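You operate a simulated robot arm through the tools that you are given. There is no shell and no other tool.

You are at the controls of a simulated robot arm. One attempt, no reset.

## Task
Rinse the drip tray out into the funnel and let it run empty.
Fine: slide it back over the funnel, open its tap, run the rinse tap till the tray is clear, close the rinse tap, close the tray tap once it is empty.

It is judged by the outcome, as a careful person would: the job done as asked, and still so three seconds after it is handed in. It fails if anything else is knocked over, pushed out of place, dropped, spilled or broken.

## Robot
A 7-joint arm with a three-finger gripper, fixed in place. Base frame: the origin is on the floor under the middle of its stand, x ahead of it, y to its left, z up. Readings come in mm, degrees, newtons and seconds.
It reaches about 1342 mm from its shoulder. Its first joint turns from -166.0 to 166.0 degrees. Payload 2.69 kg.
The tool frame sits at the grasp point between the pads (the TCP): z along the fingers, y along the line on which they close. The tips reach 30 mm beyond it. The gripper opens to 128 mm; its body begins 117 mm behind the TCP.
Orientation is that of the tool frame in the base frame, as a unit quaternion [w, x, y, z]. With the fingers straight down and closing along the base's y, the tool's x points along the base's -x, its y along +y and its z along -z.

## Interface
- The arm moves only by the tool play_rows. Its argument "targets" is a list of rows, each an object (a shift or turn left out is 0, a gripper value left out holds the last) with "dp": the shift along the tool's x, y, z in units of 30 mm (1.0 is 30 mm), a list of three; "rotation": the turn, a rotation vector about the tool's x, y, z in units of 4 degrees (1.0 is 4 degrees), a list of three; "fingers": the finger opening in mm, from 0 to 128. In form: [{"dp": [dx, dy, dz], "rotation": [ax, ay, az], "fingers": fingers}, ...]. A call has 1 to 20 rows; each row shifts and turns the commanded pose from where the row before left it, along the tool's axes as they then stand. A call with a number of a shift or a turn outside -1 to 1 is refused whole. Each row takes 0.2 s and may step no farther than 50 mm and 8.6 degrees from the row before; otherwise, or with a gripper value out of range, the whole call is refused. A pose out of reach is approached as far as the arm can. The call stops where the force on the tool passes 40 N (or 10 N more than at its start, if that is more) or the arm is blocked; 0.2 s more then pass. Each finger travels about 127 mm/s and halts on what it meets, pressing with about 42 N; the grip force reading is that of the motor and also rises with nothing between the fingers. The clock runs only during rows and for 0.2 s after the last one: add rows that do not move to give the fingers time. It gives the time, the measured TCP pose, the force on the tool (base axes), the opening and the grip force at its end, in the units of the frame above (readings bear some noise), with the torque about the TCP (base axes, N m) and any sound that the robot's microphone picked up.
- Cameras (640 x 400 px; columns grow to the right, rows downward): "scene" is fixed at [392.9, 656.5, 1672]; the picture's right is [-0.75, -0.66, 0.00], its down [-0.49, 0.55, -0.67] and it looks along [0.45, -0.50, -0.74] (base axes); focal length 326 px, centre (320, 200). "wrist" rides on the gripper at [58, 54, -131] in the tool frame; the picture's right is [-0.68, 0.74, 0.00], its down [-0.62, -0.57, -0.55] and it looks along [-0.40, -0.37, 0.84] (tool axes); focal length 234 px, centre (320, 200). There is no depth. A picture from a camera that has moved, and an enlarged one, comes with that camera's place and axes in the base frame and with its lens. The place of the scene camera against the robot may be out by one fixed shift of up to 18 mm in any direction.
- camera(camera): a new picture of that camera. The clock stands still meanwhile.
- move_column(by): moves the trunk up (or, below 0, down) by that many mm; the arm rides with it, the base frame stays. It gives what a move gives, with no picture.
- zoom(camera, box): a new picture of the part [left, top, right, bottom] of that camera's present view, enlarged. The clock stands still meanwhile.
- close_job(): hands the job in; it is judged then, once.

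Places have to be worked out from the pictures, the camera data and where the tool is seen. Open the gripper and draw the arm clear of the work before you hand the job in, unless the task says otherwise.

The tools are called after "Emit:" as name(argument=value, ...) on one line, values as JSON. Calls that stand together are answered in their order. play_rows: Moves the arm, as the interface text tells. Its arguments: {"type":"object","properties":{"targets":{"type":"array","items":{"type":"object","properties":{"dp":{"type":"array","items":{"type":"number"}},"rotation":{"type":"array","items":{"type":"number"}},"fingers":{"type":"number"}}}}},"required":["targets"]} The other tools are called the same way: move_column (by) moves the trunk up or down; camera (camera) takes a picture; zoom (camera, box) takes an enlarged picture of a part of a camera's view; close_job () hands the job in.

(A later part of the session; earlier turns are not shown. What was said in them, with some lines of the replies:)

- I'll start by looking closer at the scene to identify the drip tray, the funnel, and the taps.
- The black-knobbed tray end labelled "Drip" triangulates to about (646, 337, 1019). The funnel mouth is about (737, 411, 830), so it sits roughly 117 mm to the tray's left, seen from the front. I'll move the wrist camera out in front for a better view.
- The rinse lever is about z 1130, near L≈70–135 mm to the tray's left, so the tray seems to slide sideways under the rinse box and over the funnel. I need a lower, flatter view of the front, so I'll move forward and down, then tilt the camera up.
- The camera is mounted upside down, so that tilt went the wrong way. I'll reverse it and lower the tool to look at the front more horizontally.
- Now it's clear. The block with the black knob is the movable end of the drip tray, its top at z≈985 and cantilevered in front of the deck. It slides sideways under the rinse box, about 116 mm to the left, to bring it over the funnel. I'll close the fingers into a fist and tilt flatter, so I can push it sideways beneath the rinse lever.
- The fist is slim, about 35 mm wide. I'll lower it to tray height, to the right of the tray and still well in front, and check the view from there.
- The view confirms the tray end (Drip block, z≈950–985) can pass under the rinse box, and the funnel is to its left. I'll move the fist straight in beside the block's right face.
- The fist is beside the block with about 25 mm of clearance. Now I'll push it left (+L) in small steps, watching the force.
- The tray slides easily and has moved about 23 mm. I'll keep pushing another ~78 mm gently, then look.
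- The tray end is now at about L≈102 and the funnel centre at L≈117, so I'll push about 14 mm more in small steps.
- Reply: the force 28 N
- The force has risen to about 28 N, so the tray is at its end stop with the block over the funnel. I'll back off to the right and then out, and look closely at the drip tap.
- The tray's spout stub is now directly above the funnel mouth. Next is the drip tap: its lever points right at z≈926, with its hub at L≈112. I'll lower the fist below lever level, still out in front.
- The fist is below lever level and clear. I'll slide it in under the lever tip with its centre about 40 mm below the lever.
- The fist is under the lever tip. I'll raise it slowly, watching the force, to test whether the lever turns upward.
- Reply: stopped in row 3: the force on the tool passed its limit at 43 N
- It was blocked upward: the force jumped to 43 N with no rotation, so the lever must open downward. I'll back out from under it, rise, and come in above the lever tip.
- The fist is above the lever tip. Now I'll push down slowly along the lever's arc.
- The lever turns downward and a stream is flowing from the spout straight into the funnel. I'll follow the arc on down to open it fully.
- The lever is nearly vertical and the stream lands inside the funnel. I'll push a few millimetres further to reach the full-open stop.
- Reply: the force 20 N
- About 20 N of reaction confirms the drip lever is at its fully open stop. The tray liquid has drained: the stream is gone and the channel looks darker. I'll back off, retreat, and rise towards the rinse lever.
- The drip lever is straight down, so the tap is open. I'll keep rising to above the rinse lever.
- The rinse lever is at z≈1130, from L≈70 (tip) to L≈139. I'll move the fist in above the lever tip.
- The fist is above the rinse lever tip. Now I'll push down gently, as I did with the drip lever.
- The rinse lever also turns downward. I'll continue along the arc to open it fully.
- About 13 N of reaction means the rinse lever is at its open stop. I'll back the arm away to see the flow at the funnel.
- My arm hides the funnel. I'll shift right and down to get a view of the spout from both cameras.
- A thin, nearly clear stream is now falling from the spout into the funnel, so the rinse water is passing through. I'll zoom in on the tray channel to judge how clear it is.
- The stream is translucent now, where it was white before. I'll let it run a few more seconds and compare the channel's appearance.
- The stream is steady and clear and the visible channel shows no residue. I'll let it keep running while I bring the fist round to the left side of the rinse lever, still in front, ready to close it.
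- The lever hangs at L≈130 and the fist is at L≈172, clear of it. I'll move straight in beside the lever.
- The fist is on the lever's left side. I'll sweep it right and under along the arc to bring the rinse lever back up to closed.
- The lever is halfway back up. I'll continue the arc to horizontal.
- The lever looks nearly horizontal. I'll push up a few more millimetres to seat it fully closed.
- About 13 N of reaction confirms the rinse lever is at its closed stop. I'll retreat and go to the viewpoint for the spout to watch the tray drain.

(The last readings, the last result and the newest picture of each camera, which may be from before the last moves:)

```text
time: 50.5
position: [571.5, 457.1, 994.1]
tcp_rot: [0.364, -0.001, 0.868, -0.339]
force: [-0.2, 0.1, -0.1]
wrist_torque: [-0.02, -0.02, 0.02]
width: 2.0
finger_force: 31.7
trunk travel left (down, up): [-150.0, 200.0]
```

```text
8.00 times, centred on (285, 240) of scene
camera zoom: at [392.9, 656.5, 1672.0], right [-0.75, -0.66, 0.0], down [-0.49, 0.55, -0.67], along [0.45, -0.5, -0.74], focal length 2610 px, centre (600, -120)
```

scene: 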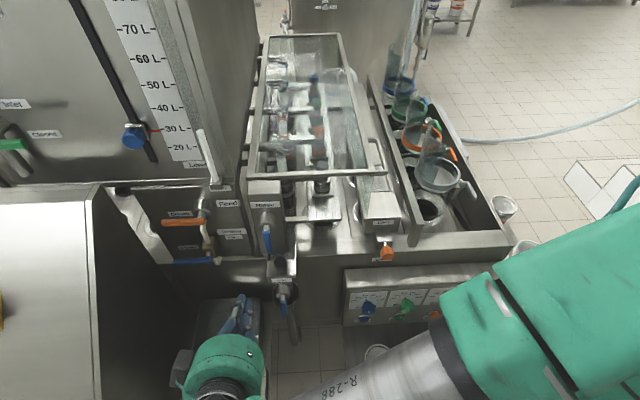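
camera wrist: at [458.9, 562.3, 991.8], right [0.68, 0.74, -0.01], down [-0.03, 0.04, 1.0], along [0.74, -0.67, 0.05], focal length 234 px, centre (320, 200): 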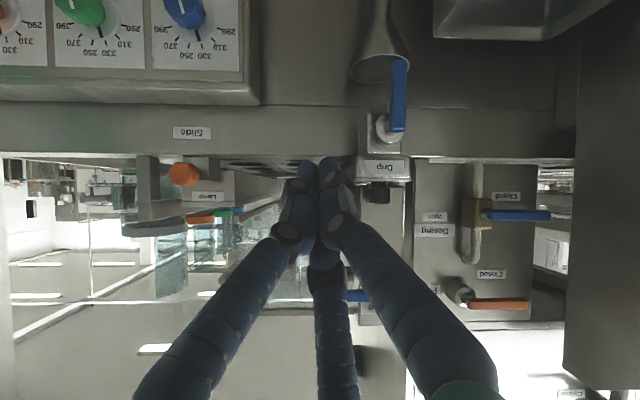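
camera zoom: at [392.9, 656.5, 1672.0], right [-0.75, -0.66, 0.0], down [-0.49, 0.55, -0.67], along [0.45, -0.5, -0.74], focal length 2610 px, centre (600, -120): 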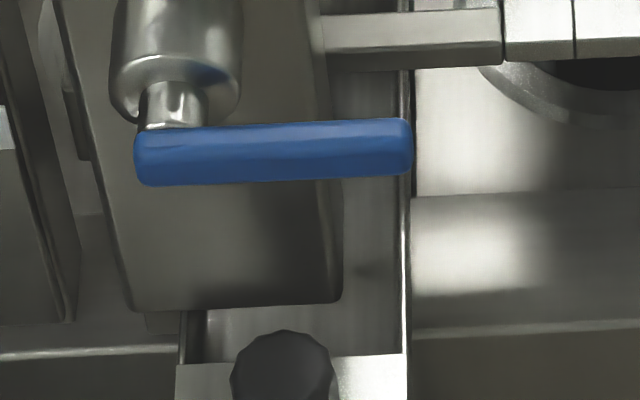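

The stream has stopped and the channel looks like bare metal. I'll repeat the same zooms I took before the rinse to compare how clear the tray is.

Emit:
zoom(camera="scene", box=[230, 190, 390, 290])

Emit:
zoom(camera="scene", box=[270, 150, 330, 220])

Emit:
zoom(camera="scene", box=[260, 240, 310, 310])

```text
4.00 times, centred on (310, 240) of scene
camera zoom: at [392.9, 656.5, 1672.0], right [-0.75, -0.66, 0.0], down [-0.49, 0.55, -0.67], along [0.45, -0.5, -0.74], focal length 1305 px, centre (360, 40)
```

zoom: 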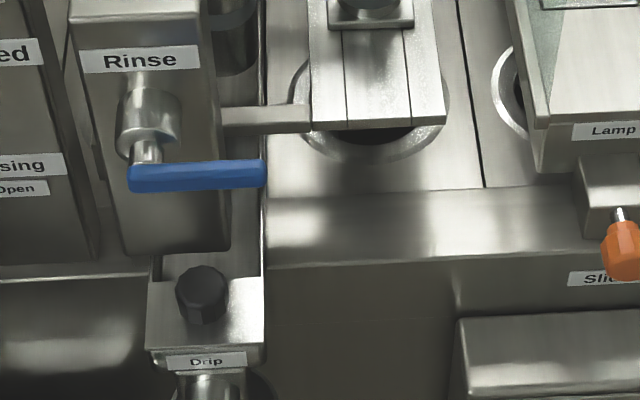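

```text
5.71 times, centred on (300, 185) of scene
camera zoom: at [392.9, 656.5, 1672.0], right [-0.75, -0.66, 0.0], down [-0.49, 0.55, -0.67], along [0.45, -0.5, -0.74], focal length 1864 px, centre (434, 286)
```

zoom: 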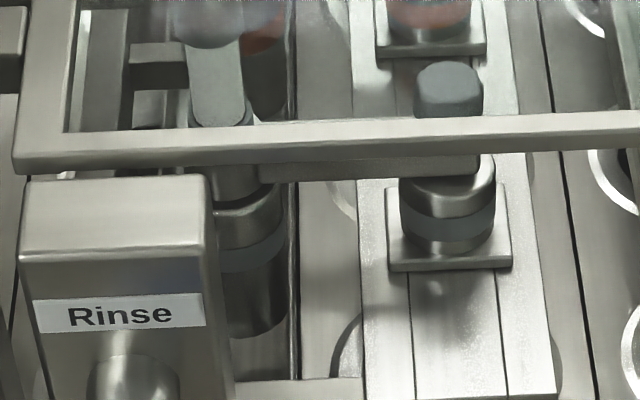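

```text
5.71 times, centred on (285, 275) of scene
camera zoom: at [392.9, 656.5, 1672.0], right [-0.75, -0.66, 0.0], down [-0.49, 0.55, -0.67], along [0.45, -0.5, -0.74], focal length 1864 px, centre (520, -229)
```

zoom: 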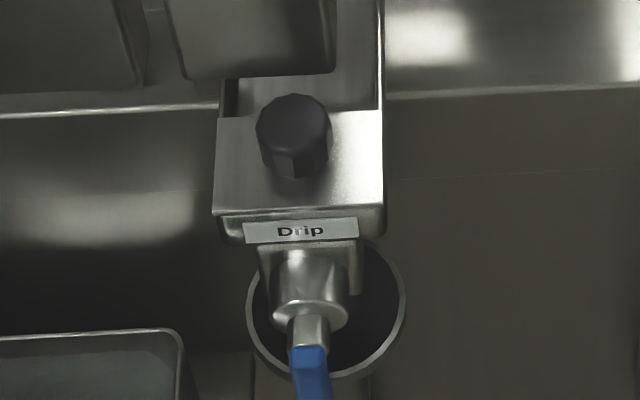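

The channel is bare metal with no residue, and nothing is coming from the spout. I'll wait two more seconds and recheck that it's completely empty before closing the tray tap.

Emit:
play_rows(targets=[{"dp": [0, 0, 0]}, {"dp": [0, 0, 0]}, {"dp": [0, 0, 0]}, {"dp": [0, 0, 0]}, {"dp": [0, 0, 0]}, {"dp": [0, 0, 0]}, {"dp": [0, 0, 0]}, {"dp": [0, 0, 0]}, {"dp": [0, 0, 0]}, {"dp": [0, 0, 0]}])

Emit:
zoom(camera="wrist", box=[350, 40, 420, 120])

Emit:
zoom(camera="scene", box=[260, 215, 310, 265])

```text
time: 52.8
position: [571.1, 457.7, 995.0]
tcp_rot: [0.364, -0.002, 0.868, -0.338]
force: [-0.3, -0.2, 0.0]
wrist_torque: [-0.02, -0.02, 0.02]
width: 2.1
finger_force: 31.6
trunk travel left (down, up): [-150.0, 200.0]
```

```text
5.00 times, centred on (385, 80) of wrist
camera zoom: at [459.1, 562.3, 992.2], right [0.68, 0.74, -0.01], down [-0.03, 0.04, 1.0], along [0.74, -0.67, 0.05], focal length 1171 px, centre (-5, 800)
```

zoom: 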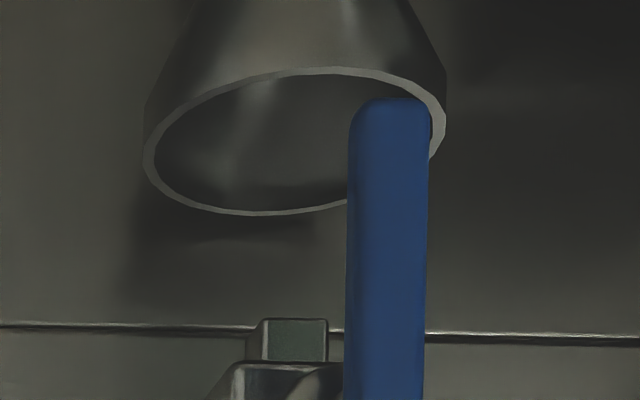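

```text
8.00 times, centred on (285, 240) of scene
camera zoom: at [392.9, 656.5, 1672.0], right [-0.75, -0.66, 0.0], down [-0.49, 0.55, -0.67], along [0.45, -0.5, -0.74], focal length 2610 px, centre (600, -120)
```

zoom: 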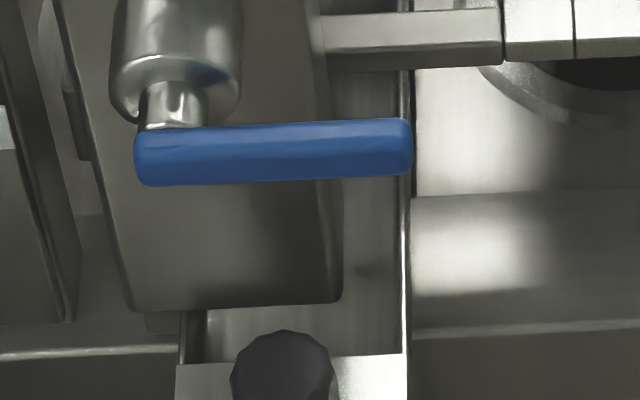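

No flow and an empty, clear channel. Now I'll move the fist round to the left of the drip lever, still in front, to close the tray tap.

Emit:
play_rows(targets=[{"dp": [-0.102, 0.863, 0.338]}, {"dp": [-0.102, 0.863, 0.338]}, {"dp": [-0.102, 0.863, 0.338]}, {"dp": [-0.102, 0.863, 0.338]}, {"dp": [-0.102, 0.863, 0.338]}, {"dp": [-0.102, 0.863, 0.338]}, {"dp": [0, 0, 0]}])

Emit:
camera(camera="wrist")

Emit:
zoom(camera="scene", box=[200, 230, 340, 340])

```text
time: 54.4
position: [664.3, 546.9, 883.0]
tcp_rot: [0.364, -0.002, 0.868, -0.338]
force: [0.2, 0.5, -0.4]
wrist_torque: [-0.02, 0.02, -0.03]
width: 1.9
finger_force: 31.5
trunk travel left (down, up): [-150.0, 200.0]
```

```text
taken
camera wrist: at [550.6, 650.5, 880.1], right [0.68, 0.74, -0.01], down [-0.03, 0.04, 1.0], along [0.74, -0.67, 0.05], focal length 234 px, centre (320, 200)
```

wrist: 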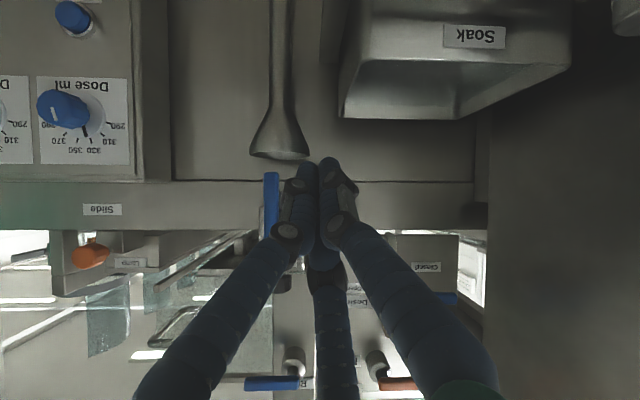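

```text
3.64 times, centred on (270, 285) of scene
camera zoom: at [392.9, 656.5, 1672.0], right [-0.75, -0.66, 0.0], down [-0.49, 0.55, -0.67], along [0.45, -0.5, -0.74], focal length 1186 px, centre (502, -109)
```

zoom: 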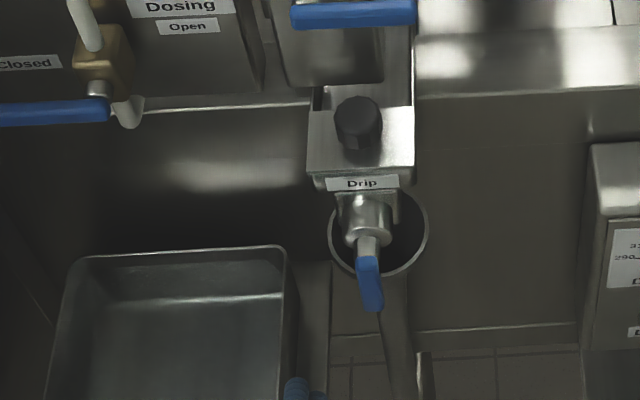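

The lever hangs at L≈114 and the fist is at L≈158. I'll move in beside it.

Emit:
play_rows(targets=[{"dp": [-0.2473, -0.283, 0.6444]}, {"dp": [-0.2473, -0.283, 0.6444]}, {"dp": [-0.2473, -0.283, 0.6444]}, {"dp": [0, 0, 0]}])

Emit:
zoom(camera="wrist", box=[220, 80, 420, 220])

Emit:
zoom(camera="scene", box=[200, 230, 340, 340])

```text
time: 55.4
position: [710.2, 498.2, 884.8]
tcp_rot: [0.364, -0.002, 0.868, -0.339]
force: [0.0, 0.7, 0.9]
wrist_torque: [0.02, 0.02, -0.02]
width: 1.8
finger_force: 31.3
trunk travel left (down, up): [-150.0, 200.0]
```

```text
2.86 times, centred on (320, 150) of wrist
camera zoom: at [596.6, 602.5, 881.3], right [0.68, 0.74, -0.01], down [-0.03, 0.04, 1.0], along [0.74, -0.67, 0.05], focal length 669 px, centre (320, 343)
```

zoom: 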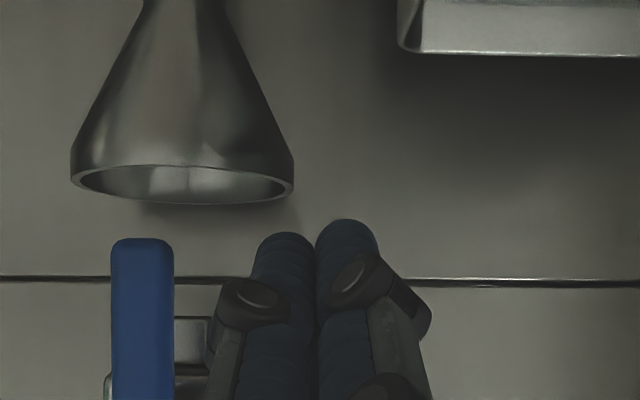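

```text
3.64 times, centred on (270, 285) of scene
camera zoom: at [392.9, 656.5, 1672.0], right [-0.75, -0.66, 0.0], down [-0.49, 0.55, -0.67], along [0.45, -0.5, -0.74], focal length 1186 px, centre (502, -109)
```

zoom: 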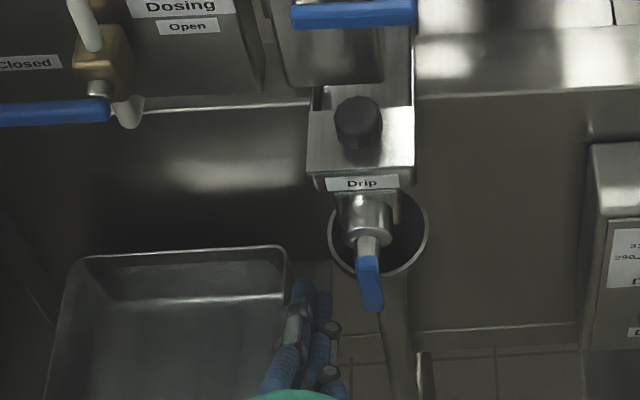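

I'm in position. The tray slides easily, so pushing the lever right could drag it off the stop. I'll start gently and watch whether the tray moves.

Emit:
play_rows(targets=[{"dp": [0.255, -0.2625, -0.0167]}, {"dp": [0.1475, -0.09, 0.0175]}, {"dp": [0.1475, -0.09, 0.0175]}, {"dp": [0.136, -0.078, 0.018]}, {"dp": [0.136, -0.078, 0.018]}, {"dp": [0, 0, 0]}])

Emit:
zoom(camera="wrist", box=[220, 80, 420, 220])

Emit:
zoom(camera="scene", box=[200, 230, 340, 340])

```text
time: 56.8
position: [686.4, 476.6, 878.9]
tcp_rot: [0.364, -0.001, 0.868, -0.338]
force: [1.0, -0.2, 0.1]
wrist_torque: [0.01, 0.0, 0.04]
width: 2.2
finger_force: 31.8
trunk travel left (down, up): [-150.0, 200.0]
```

```text
2.86 times, centred on (320, 150) of wrist
camera zoom: at [574.0, 580.8, 875.6], right [0.68, 0.74, -0.01], down [-0.03, 0.04, 1.0], along [0.74, -0.67, 0.05], focal length 669 px, centre (320, 343)
```

zoom: 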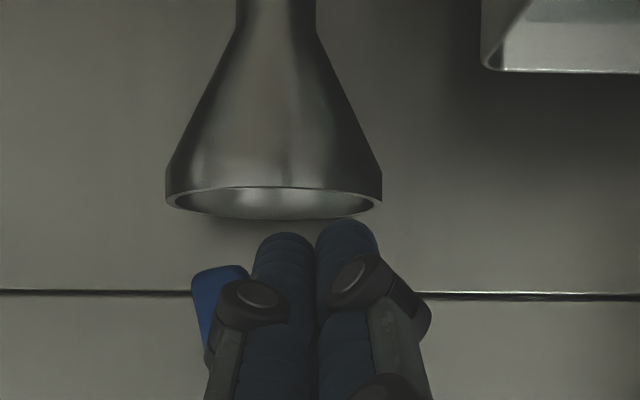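

```text
3.64 times, centred on (270, 285) of scene
camera zoom: at [392.9, 656.5, 1672.0], right [-0.75, -0.66, 0.0], down [-0.49, 0.55, -0.67], along [0.45, -0.5, -0.74], focal length 1186 px, centre (502, -109)
```

zoom: 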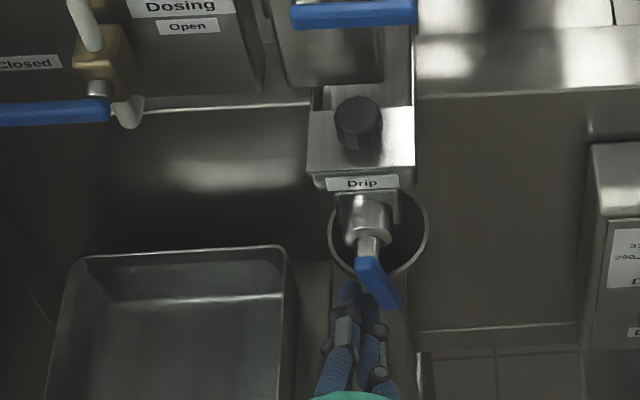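

The lever is turning and the tray hasn't moved. I'll continue the arc.

Emit:
play_rows(targets=[{"dp": [0.16, -0.124, 0.008]}, {"dp": [0.16, -0.124, 0.008]}, {"dp": [0.134, -0.17, -0.023]}, {"dp": [0.134, -0.17, -0.023]}, {"dp": [0.0925, -0.186, -0.046]}, {"dp": [0.0925, -0.186, -0.046]}, {"dp": [0, 0, 0]}])

Emit:
zoom(camera="scene", box=[200, 230, 340, 340])

```text
time: 58.4
position: [659.0, 450.6, 881.8]
tcp_rot: [0.365, -0.002, 0.868, -0.338]
force: [-0.5, 0.0, -0.6]
wrist_torque: [-0.01, -0.01, 0.01]
width: 2.2
finger_force: 31.2
trunk travel left (down, up): [-150.0, 200.0]
```

```text
3.64 times, centred on (270, 285) of scene
camera zoom: at [392.9, 656.5, 1672.0], right [-0.75, -0.66, 0.0], down [-0.49, 0.55, -0.67], along [0.45, -0.5, -0.74], focal length 1186 px, centre (502, -109)
```

zoom: 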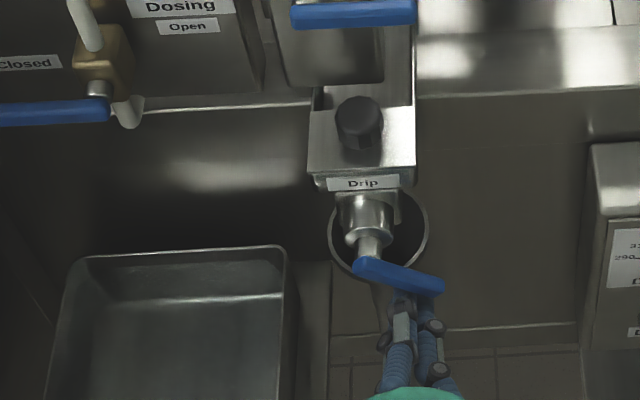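

Emit:
play_rows(targets=[{"dp": [0.031, -0.197, -0.074]}, {"dp": [0.031, -0.197, -0.074]}, {"dp": [-0.013, -0.193, -0.09]}, {"dp": [-0.013, -0.193, -0.09]}, {"dp": [0, 0, 0]}])

Emit:
zoom(camera="scene", box=[200, 230, 340, 340])

```text
time: 59.5
position: [648.3, 438.2, 901.2]
tcp_rot: [0.364, -0.003, 0.868, -0.338]
force: [-1.2, 2.2, -0.8]
wrist_torque: [-0.01, -0.01, 0.0]
width: 2.0
finger_force: 31.0
trunk travel left (down, up): [-150.0, 200.0]
```

```text
3.64 times, centred on (270, 285) of scene
camera zoom: at [392.9, 656.5, 1672.0], right [-0.75, -0.66, 0.0], down [-0.49, 0.55, -0.67], along [0.45, -0.5, -0.74], focal length 1186 px, centre (502, -109)
```

zoom: 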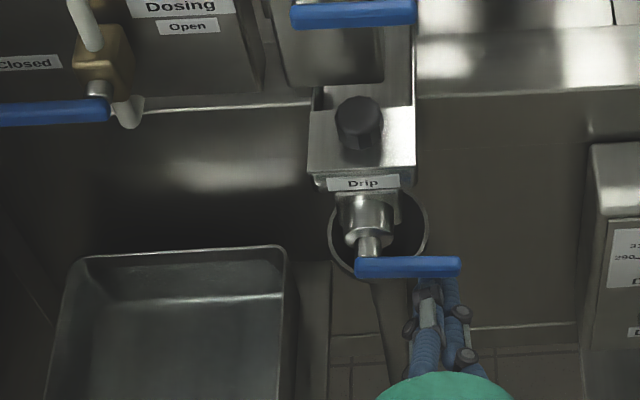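

It's almost horizontal with slight contact force. I'll nudge up a few millimetres to seat it closed.

Emit:
play_rows(targets=[{"dp": [-0.0423, -0.039, -0.0333]}, {"dp": [-0.0423, -0.039, -0.0333]}, {"dp": [0, 0, 0]}])

Emit:
zoom(camera="scene", box=[230, 240, 350, 315])

```text
time: 60.4
position: [647.2, 438.6, 905.3]
tcp_rot: [0.364, -0.003, 0.868, -0.338]
force: [-2.5, 1.1, -3.1]
wrist_torque: [0.0, -0.03, -0.03]
width: 2.1
finger_force: 31.5
trunk travel left (down, up): [-150.0, 200.0]
```

```text
5.33 times, centred on (290, 278) of scene
camera zoom: at [392.9, 656.5, 1672.0], right [-0.75, -0.66, 0.0], down [-0.49, 0.55, -0.67], along [0.45, -0.5, -0.74], focal length 1740 px, centre (480, -213)
```

zoom: 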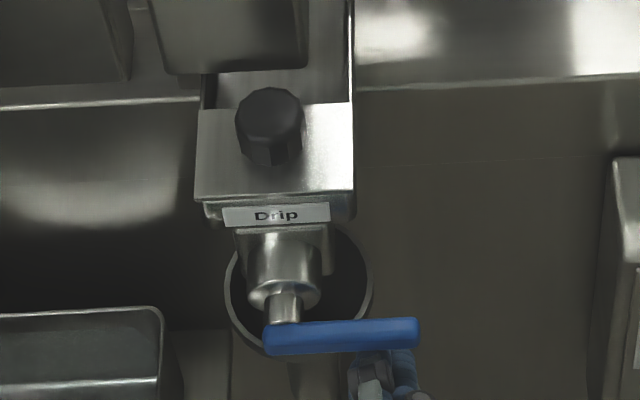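

Emit:
play_rows(targets=[{"dp": [-0.0423, -0.039, -0.0333]}, {"dp": [0, 0, 0]}])

Emit:
zoom(camera="scene", box=[230, 240, 350, 315])

```text
time: 61.0
position: [647.0, 438.8, 906.6]
tcp_rot: [0.364, -0.002, 0.868, -0.338]
force: [-2.0, 1.4, -10.8]
wrist_torque: [0.08, 0.09, 0.0]
width: 2.2
finger_force: 31.8
trunk travel left (down, up): [-150.0, 200.0]
```

```text
5.33 times, centred on (290, 278) of scene
camera zoom: at [392.9, 656.5, 1672.0], right [-0.75, -0.66, 0.0], down [-0.49, 0.55, -0.67], along [0.45, -0.5, -0.74], focal length 1740 px, centre (480, -213)
```

zoom: 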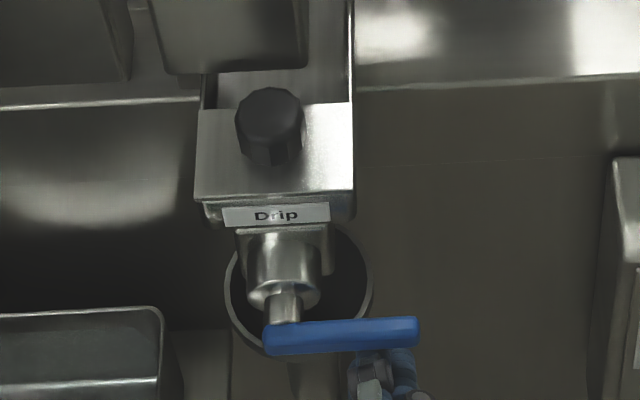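

About 11 N of reaction means the drip tap is fully closed, and the tray is still over the funnel. I'll withdraw down and out, then check everything.

Emit:
play_rows(targets=[{"dp": [0.254, 0.2345, 0.2]}, {"dp": [0.331, 0.379, -0.863]}, {"dp": [0.331, 0.379, -0.863]}, {"dp": [0.331, 0.379, -0.863]}, {"dp": [0.331, 0.379, -0.863]}, {"dp": [-0.627, -0.578, -0.493]}, {"dp": [-0.627, -0.578, -0.493]}, {"dp": [-0.627, -0.578, -0.493]}, {"dp": [0, 0, 0]}])

Emit:
camera(camera="wrist")

Emit:
camera(camera="scene")

Emit:
zoom(camera="wrist", box=[300, 20, 440, 160])

```text
time: 63.0
position: [563.4, 524.8, 984.1]
tcp_rot: [0.364, -0.003, 0.868, -0.338]
force: [0.2, -1.0, -0.4]
wrist_torque: [-0.01, 0.02, 0.05]
width: 1.8
finger_force: 31.4
trunk travel left (down, up): [-150.0, 200.0]
```

```text
taken
camera wrist: at [449.9, 629.3, 980.8], right [0.68, 0.74, -0.01], down [-0.03, 0.04, 1.0], along [0.74, -0.67, 0.05], focal length 234 px, centre (320, 200)
```

wrist: 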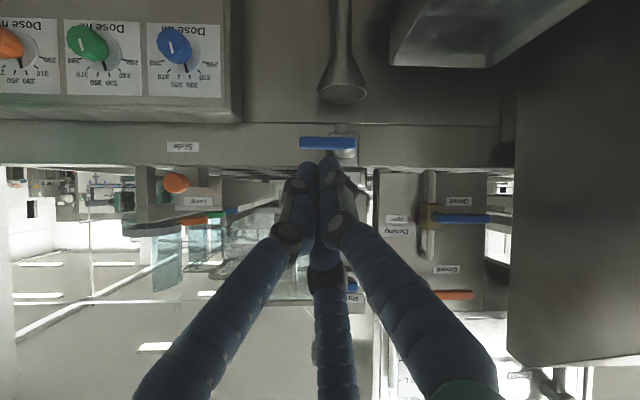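

```text
taken
```

scene: 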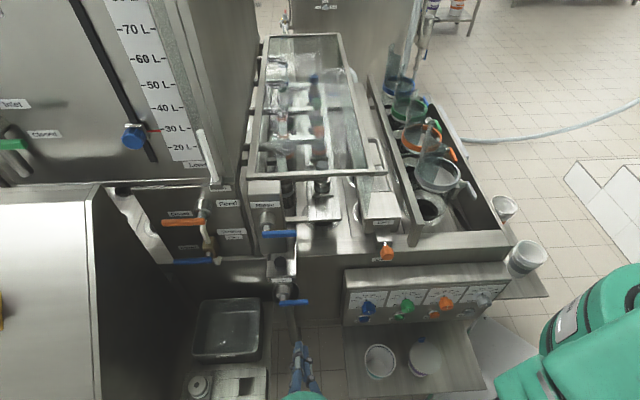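

```text
2.86 times, centred on (370, 90) of wrist
camera zoom: at [449.9, 629.3, 980.8], right [0.68, 0.74, -0.01], down [-0.03, 0.04, 1.0], along [0.74, -0.67, 0.05], focal length 669 px, centre (177, 514)
```

zoom: 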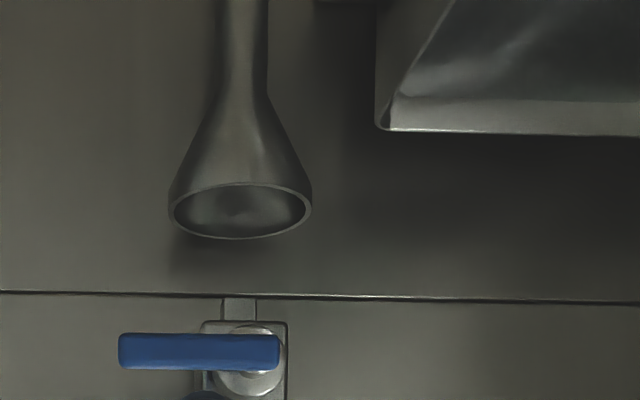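

Both levers are closed, the spout sits over the funnel, and nothing else has been disturbed. I'll rise clear, turn the gripper back to vertical, open it, and take a last look into the tray from above.

Emit:
play_rows(targets=[{"dp": [-0.627, -0.578, -0.493]}, {"dp": [-0.627, -0.578, -0.493]}, {"dp": [-0.627, -0.578, -0.493]}, {"dp": [-0.627, -0.578, -0.493]}, {"dp": [-0.627, -0.578, -0.493]}, {"dp": [-0.627, -0.578, -0.493]}, {"dp": [-0.627, -0.578, -0.493]}, {"dp": [-0.627, -0.578, -0.493]}, {"rotation": [-0.92, 1, 0]}, {"rotation": [-0.92, 1, 0]}, {"rotation": [-0.92, 1, 0]}, {"rotation": [-0.92, 1, 0]}, {"rotation": [-0.92, 1, 0]}, {"rotation": [-0.92, 1, 0]}, {"rotation": [-0.92, 1, 0]}, {"rotation": [-0.92, 1, 0]}, {"rotation": [-0.92, 1, 0]}, {"dp": [0, 0, 0]}])

Emit:
camera(camera="wrist")

Emit:
camera(camera="scene")

```text
time: 66.8
position: [566.9, 523.5, 1219.4]
tcp_rot: [0.066, -0.001, 0.996, -0.064]
force: [0.5, 0.5, 0.0]
wrist_torque: [0.02, 0.01, 0.01]
width: 2.1
finger_force: 31.5
trunk travel left (down, up): [-150.0, 200.0]
```

```text
taken
camera wrist: at [492.0, 594.4, 1333.1], right [0.68, 0.74, -0.01], down [0.53, -0.48, 0.69], along [0.51, -0.47, -0.72], focal length 234 px, centre (320, 200)
```

wrist: 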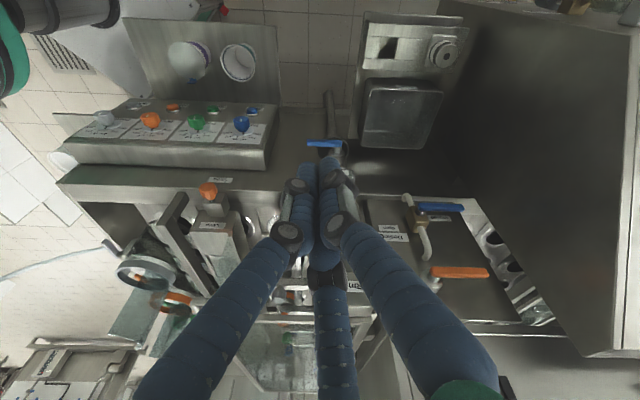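

```text
taken
```

scene: 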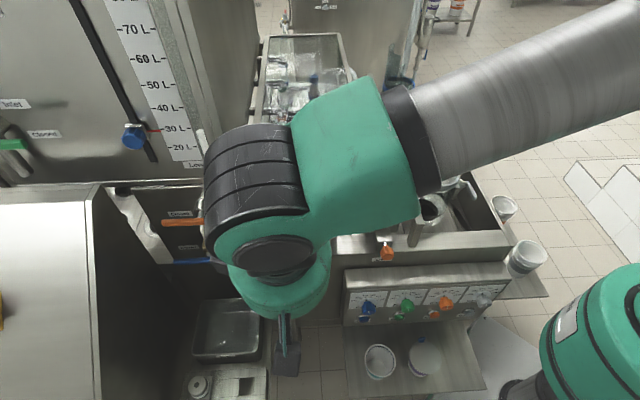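

I'll open the gripper and shift right and up, clear of the work, with a view of the tray.

Emit:
play_rows(targets=[{"dp": [0.6, -0.58, -0.5]}, {"dp": [0.6, -0.58, -0.5]}, {"dp": [0.6, -0.58, -0.5]}, {"dp": [0.6, -0.58, -0.5]}, {"dp": [0.6, -0.58, -0.5], "fingers": 128}, {"dp": [0.6, -0.58, -0.5]}, {"dp": [0, 0, 0]}, {"dp": [0, 0, 0]}, {"dp": [0, 0, 0]}])

Emit:
camera(camera="wrist")

Emit:
camera(camera="scene")

Emit:
zoom(camera="wrist", box=[330, 120, 490, 260])

```text
time: 68.8
position: [445.3, 431.7, 1307.9]
tcp_rot: [0.066, -0.001, 0.996, -0.065]
force: [-0.1, -0.8, -0.6]
wrist_torque: [0.02, -0.02, 0.01]
width: 128.1
finger_force: 0.1
trunk travel left (down, up): [-150.0, 200.0]
```

```text
taken
camera wrist: at [370.6, 500.8, 1421.1], right [0.68, 0.74, -0.01], down [0.53, -0.48, 0.69], along [0.51, -0.47, -0.72], focal length 234 px, centre (320, 200)
```

wrist: 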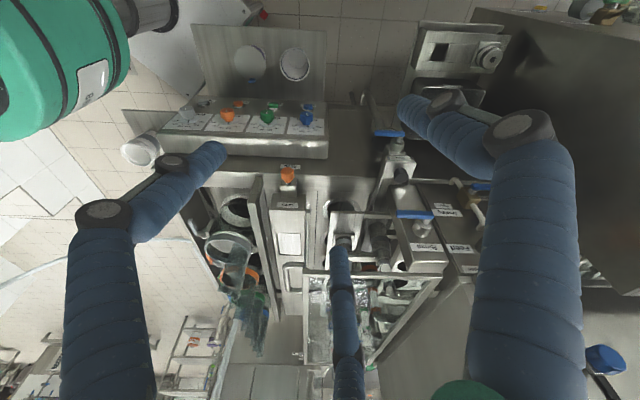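

```text
taken
```

scene: 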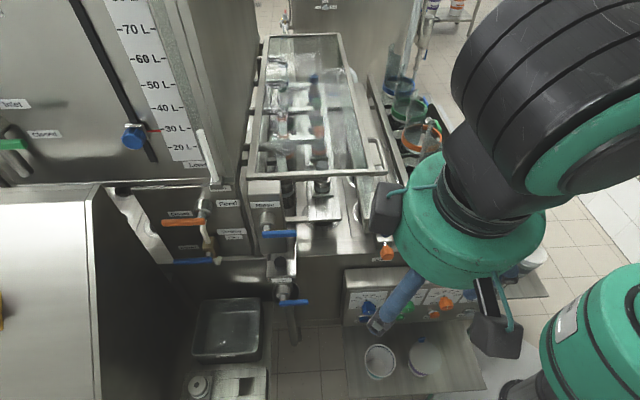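

```text
2.86 times, centred on (410, 190) of wrist
camera zoom: at [370.6, 500.8, 1421.1], right [0.68, 0.74, -0.01], down [0.53, -0.48, 0.69], along [0.51, -0.47, -0.72], focal length 669 px, centre (63, 229)
```

zoom: 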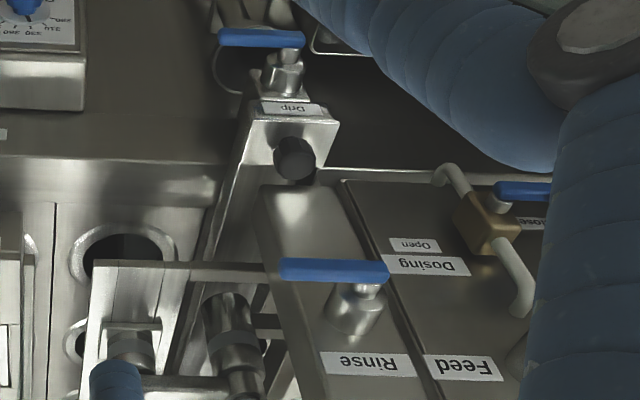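

Emit:
zoom(camera="wrist", box=[370, 140, 420, 220])

Emit:
zoom(camera="scene", box=[230, 190, 350, 320])

```text
5.00 times, centred on (395, 180) of wrist
camera zoom: at [370.6, 500.8, 1421.1], right [0.68, 0.74, -0.01], down [0.53, -0.48, 0.69], along [0.51, -0.47, -0.72], focal length 1171 px, centre (-55, 300)
```

zoom: 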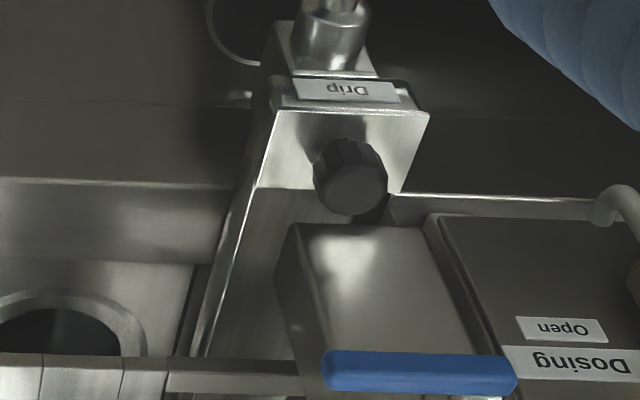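

```text
3.08 times, centred on (290, 255) of scene
camera zoom: at [392.9, 656.5, 1672.0], right [-0.75, -0.66, 0.0], down [-0.49, 0.55, -0.67], along [0.45, -0.5, -0.74], focal length 1004 px, centre (412, 31)
```

zoom: 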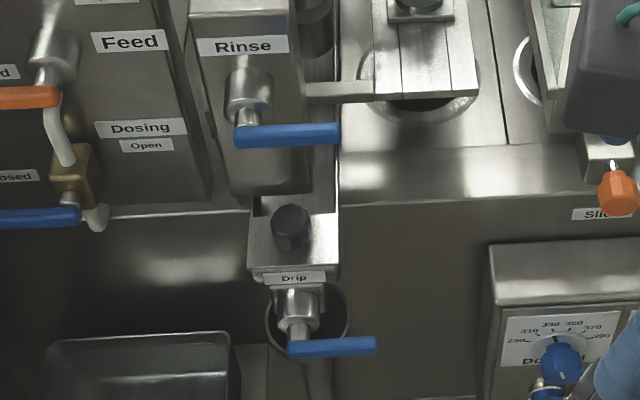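

The tray is over the funnel, its channel is clear and empty, and both taps are closed. Nothing else has moved, and the gripper is open and clear of the work. I'm handing the job in.

Emit:
close_job()

```text
The job is handed in.
```

The drip tray is rinsed out and empty, and I've handed the job in. It sits over the funnel with both taps closed.

- **Tray position:** I pushed it along to its end stop, which put the spout directly above the funnel mouth. It was still within about 1 mm of there at the end.
- **Draining:** with the tray tap opened, the white liquid ran out into the funnel.
- **Rinsing:** the rinse tap ran for about 11 seconds. The stream had turned clear by the first time I could see it, about 4 seconds in, and the part of the channel I could see was bare metal. Most of the channel sits under the rinse box, so I couldn't see all of it.
- **Closing:** I closed the rinse tap first and waited until nothing was coming from the spout. Then I closed the tray tap; both levers are against their closed stops.

I tried turning the tray tap lever upward first. It opens downward, so it hit its stop at 43 N and shifted the tray by about a millimetre. There was no sign of damage.

I saw nothing spilled or knocked over. The gripper is open and the arm is clear of the work.
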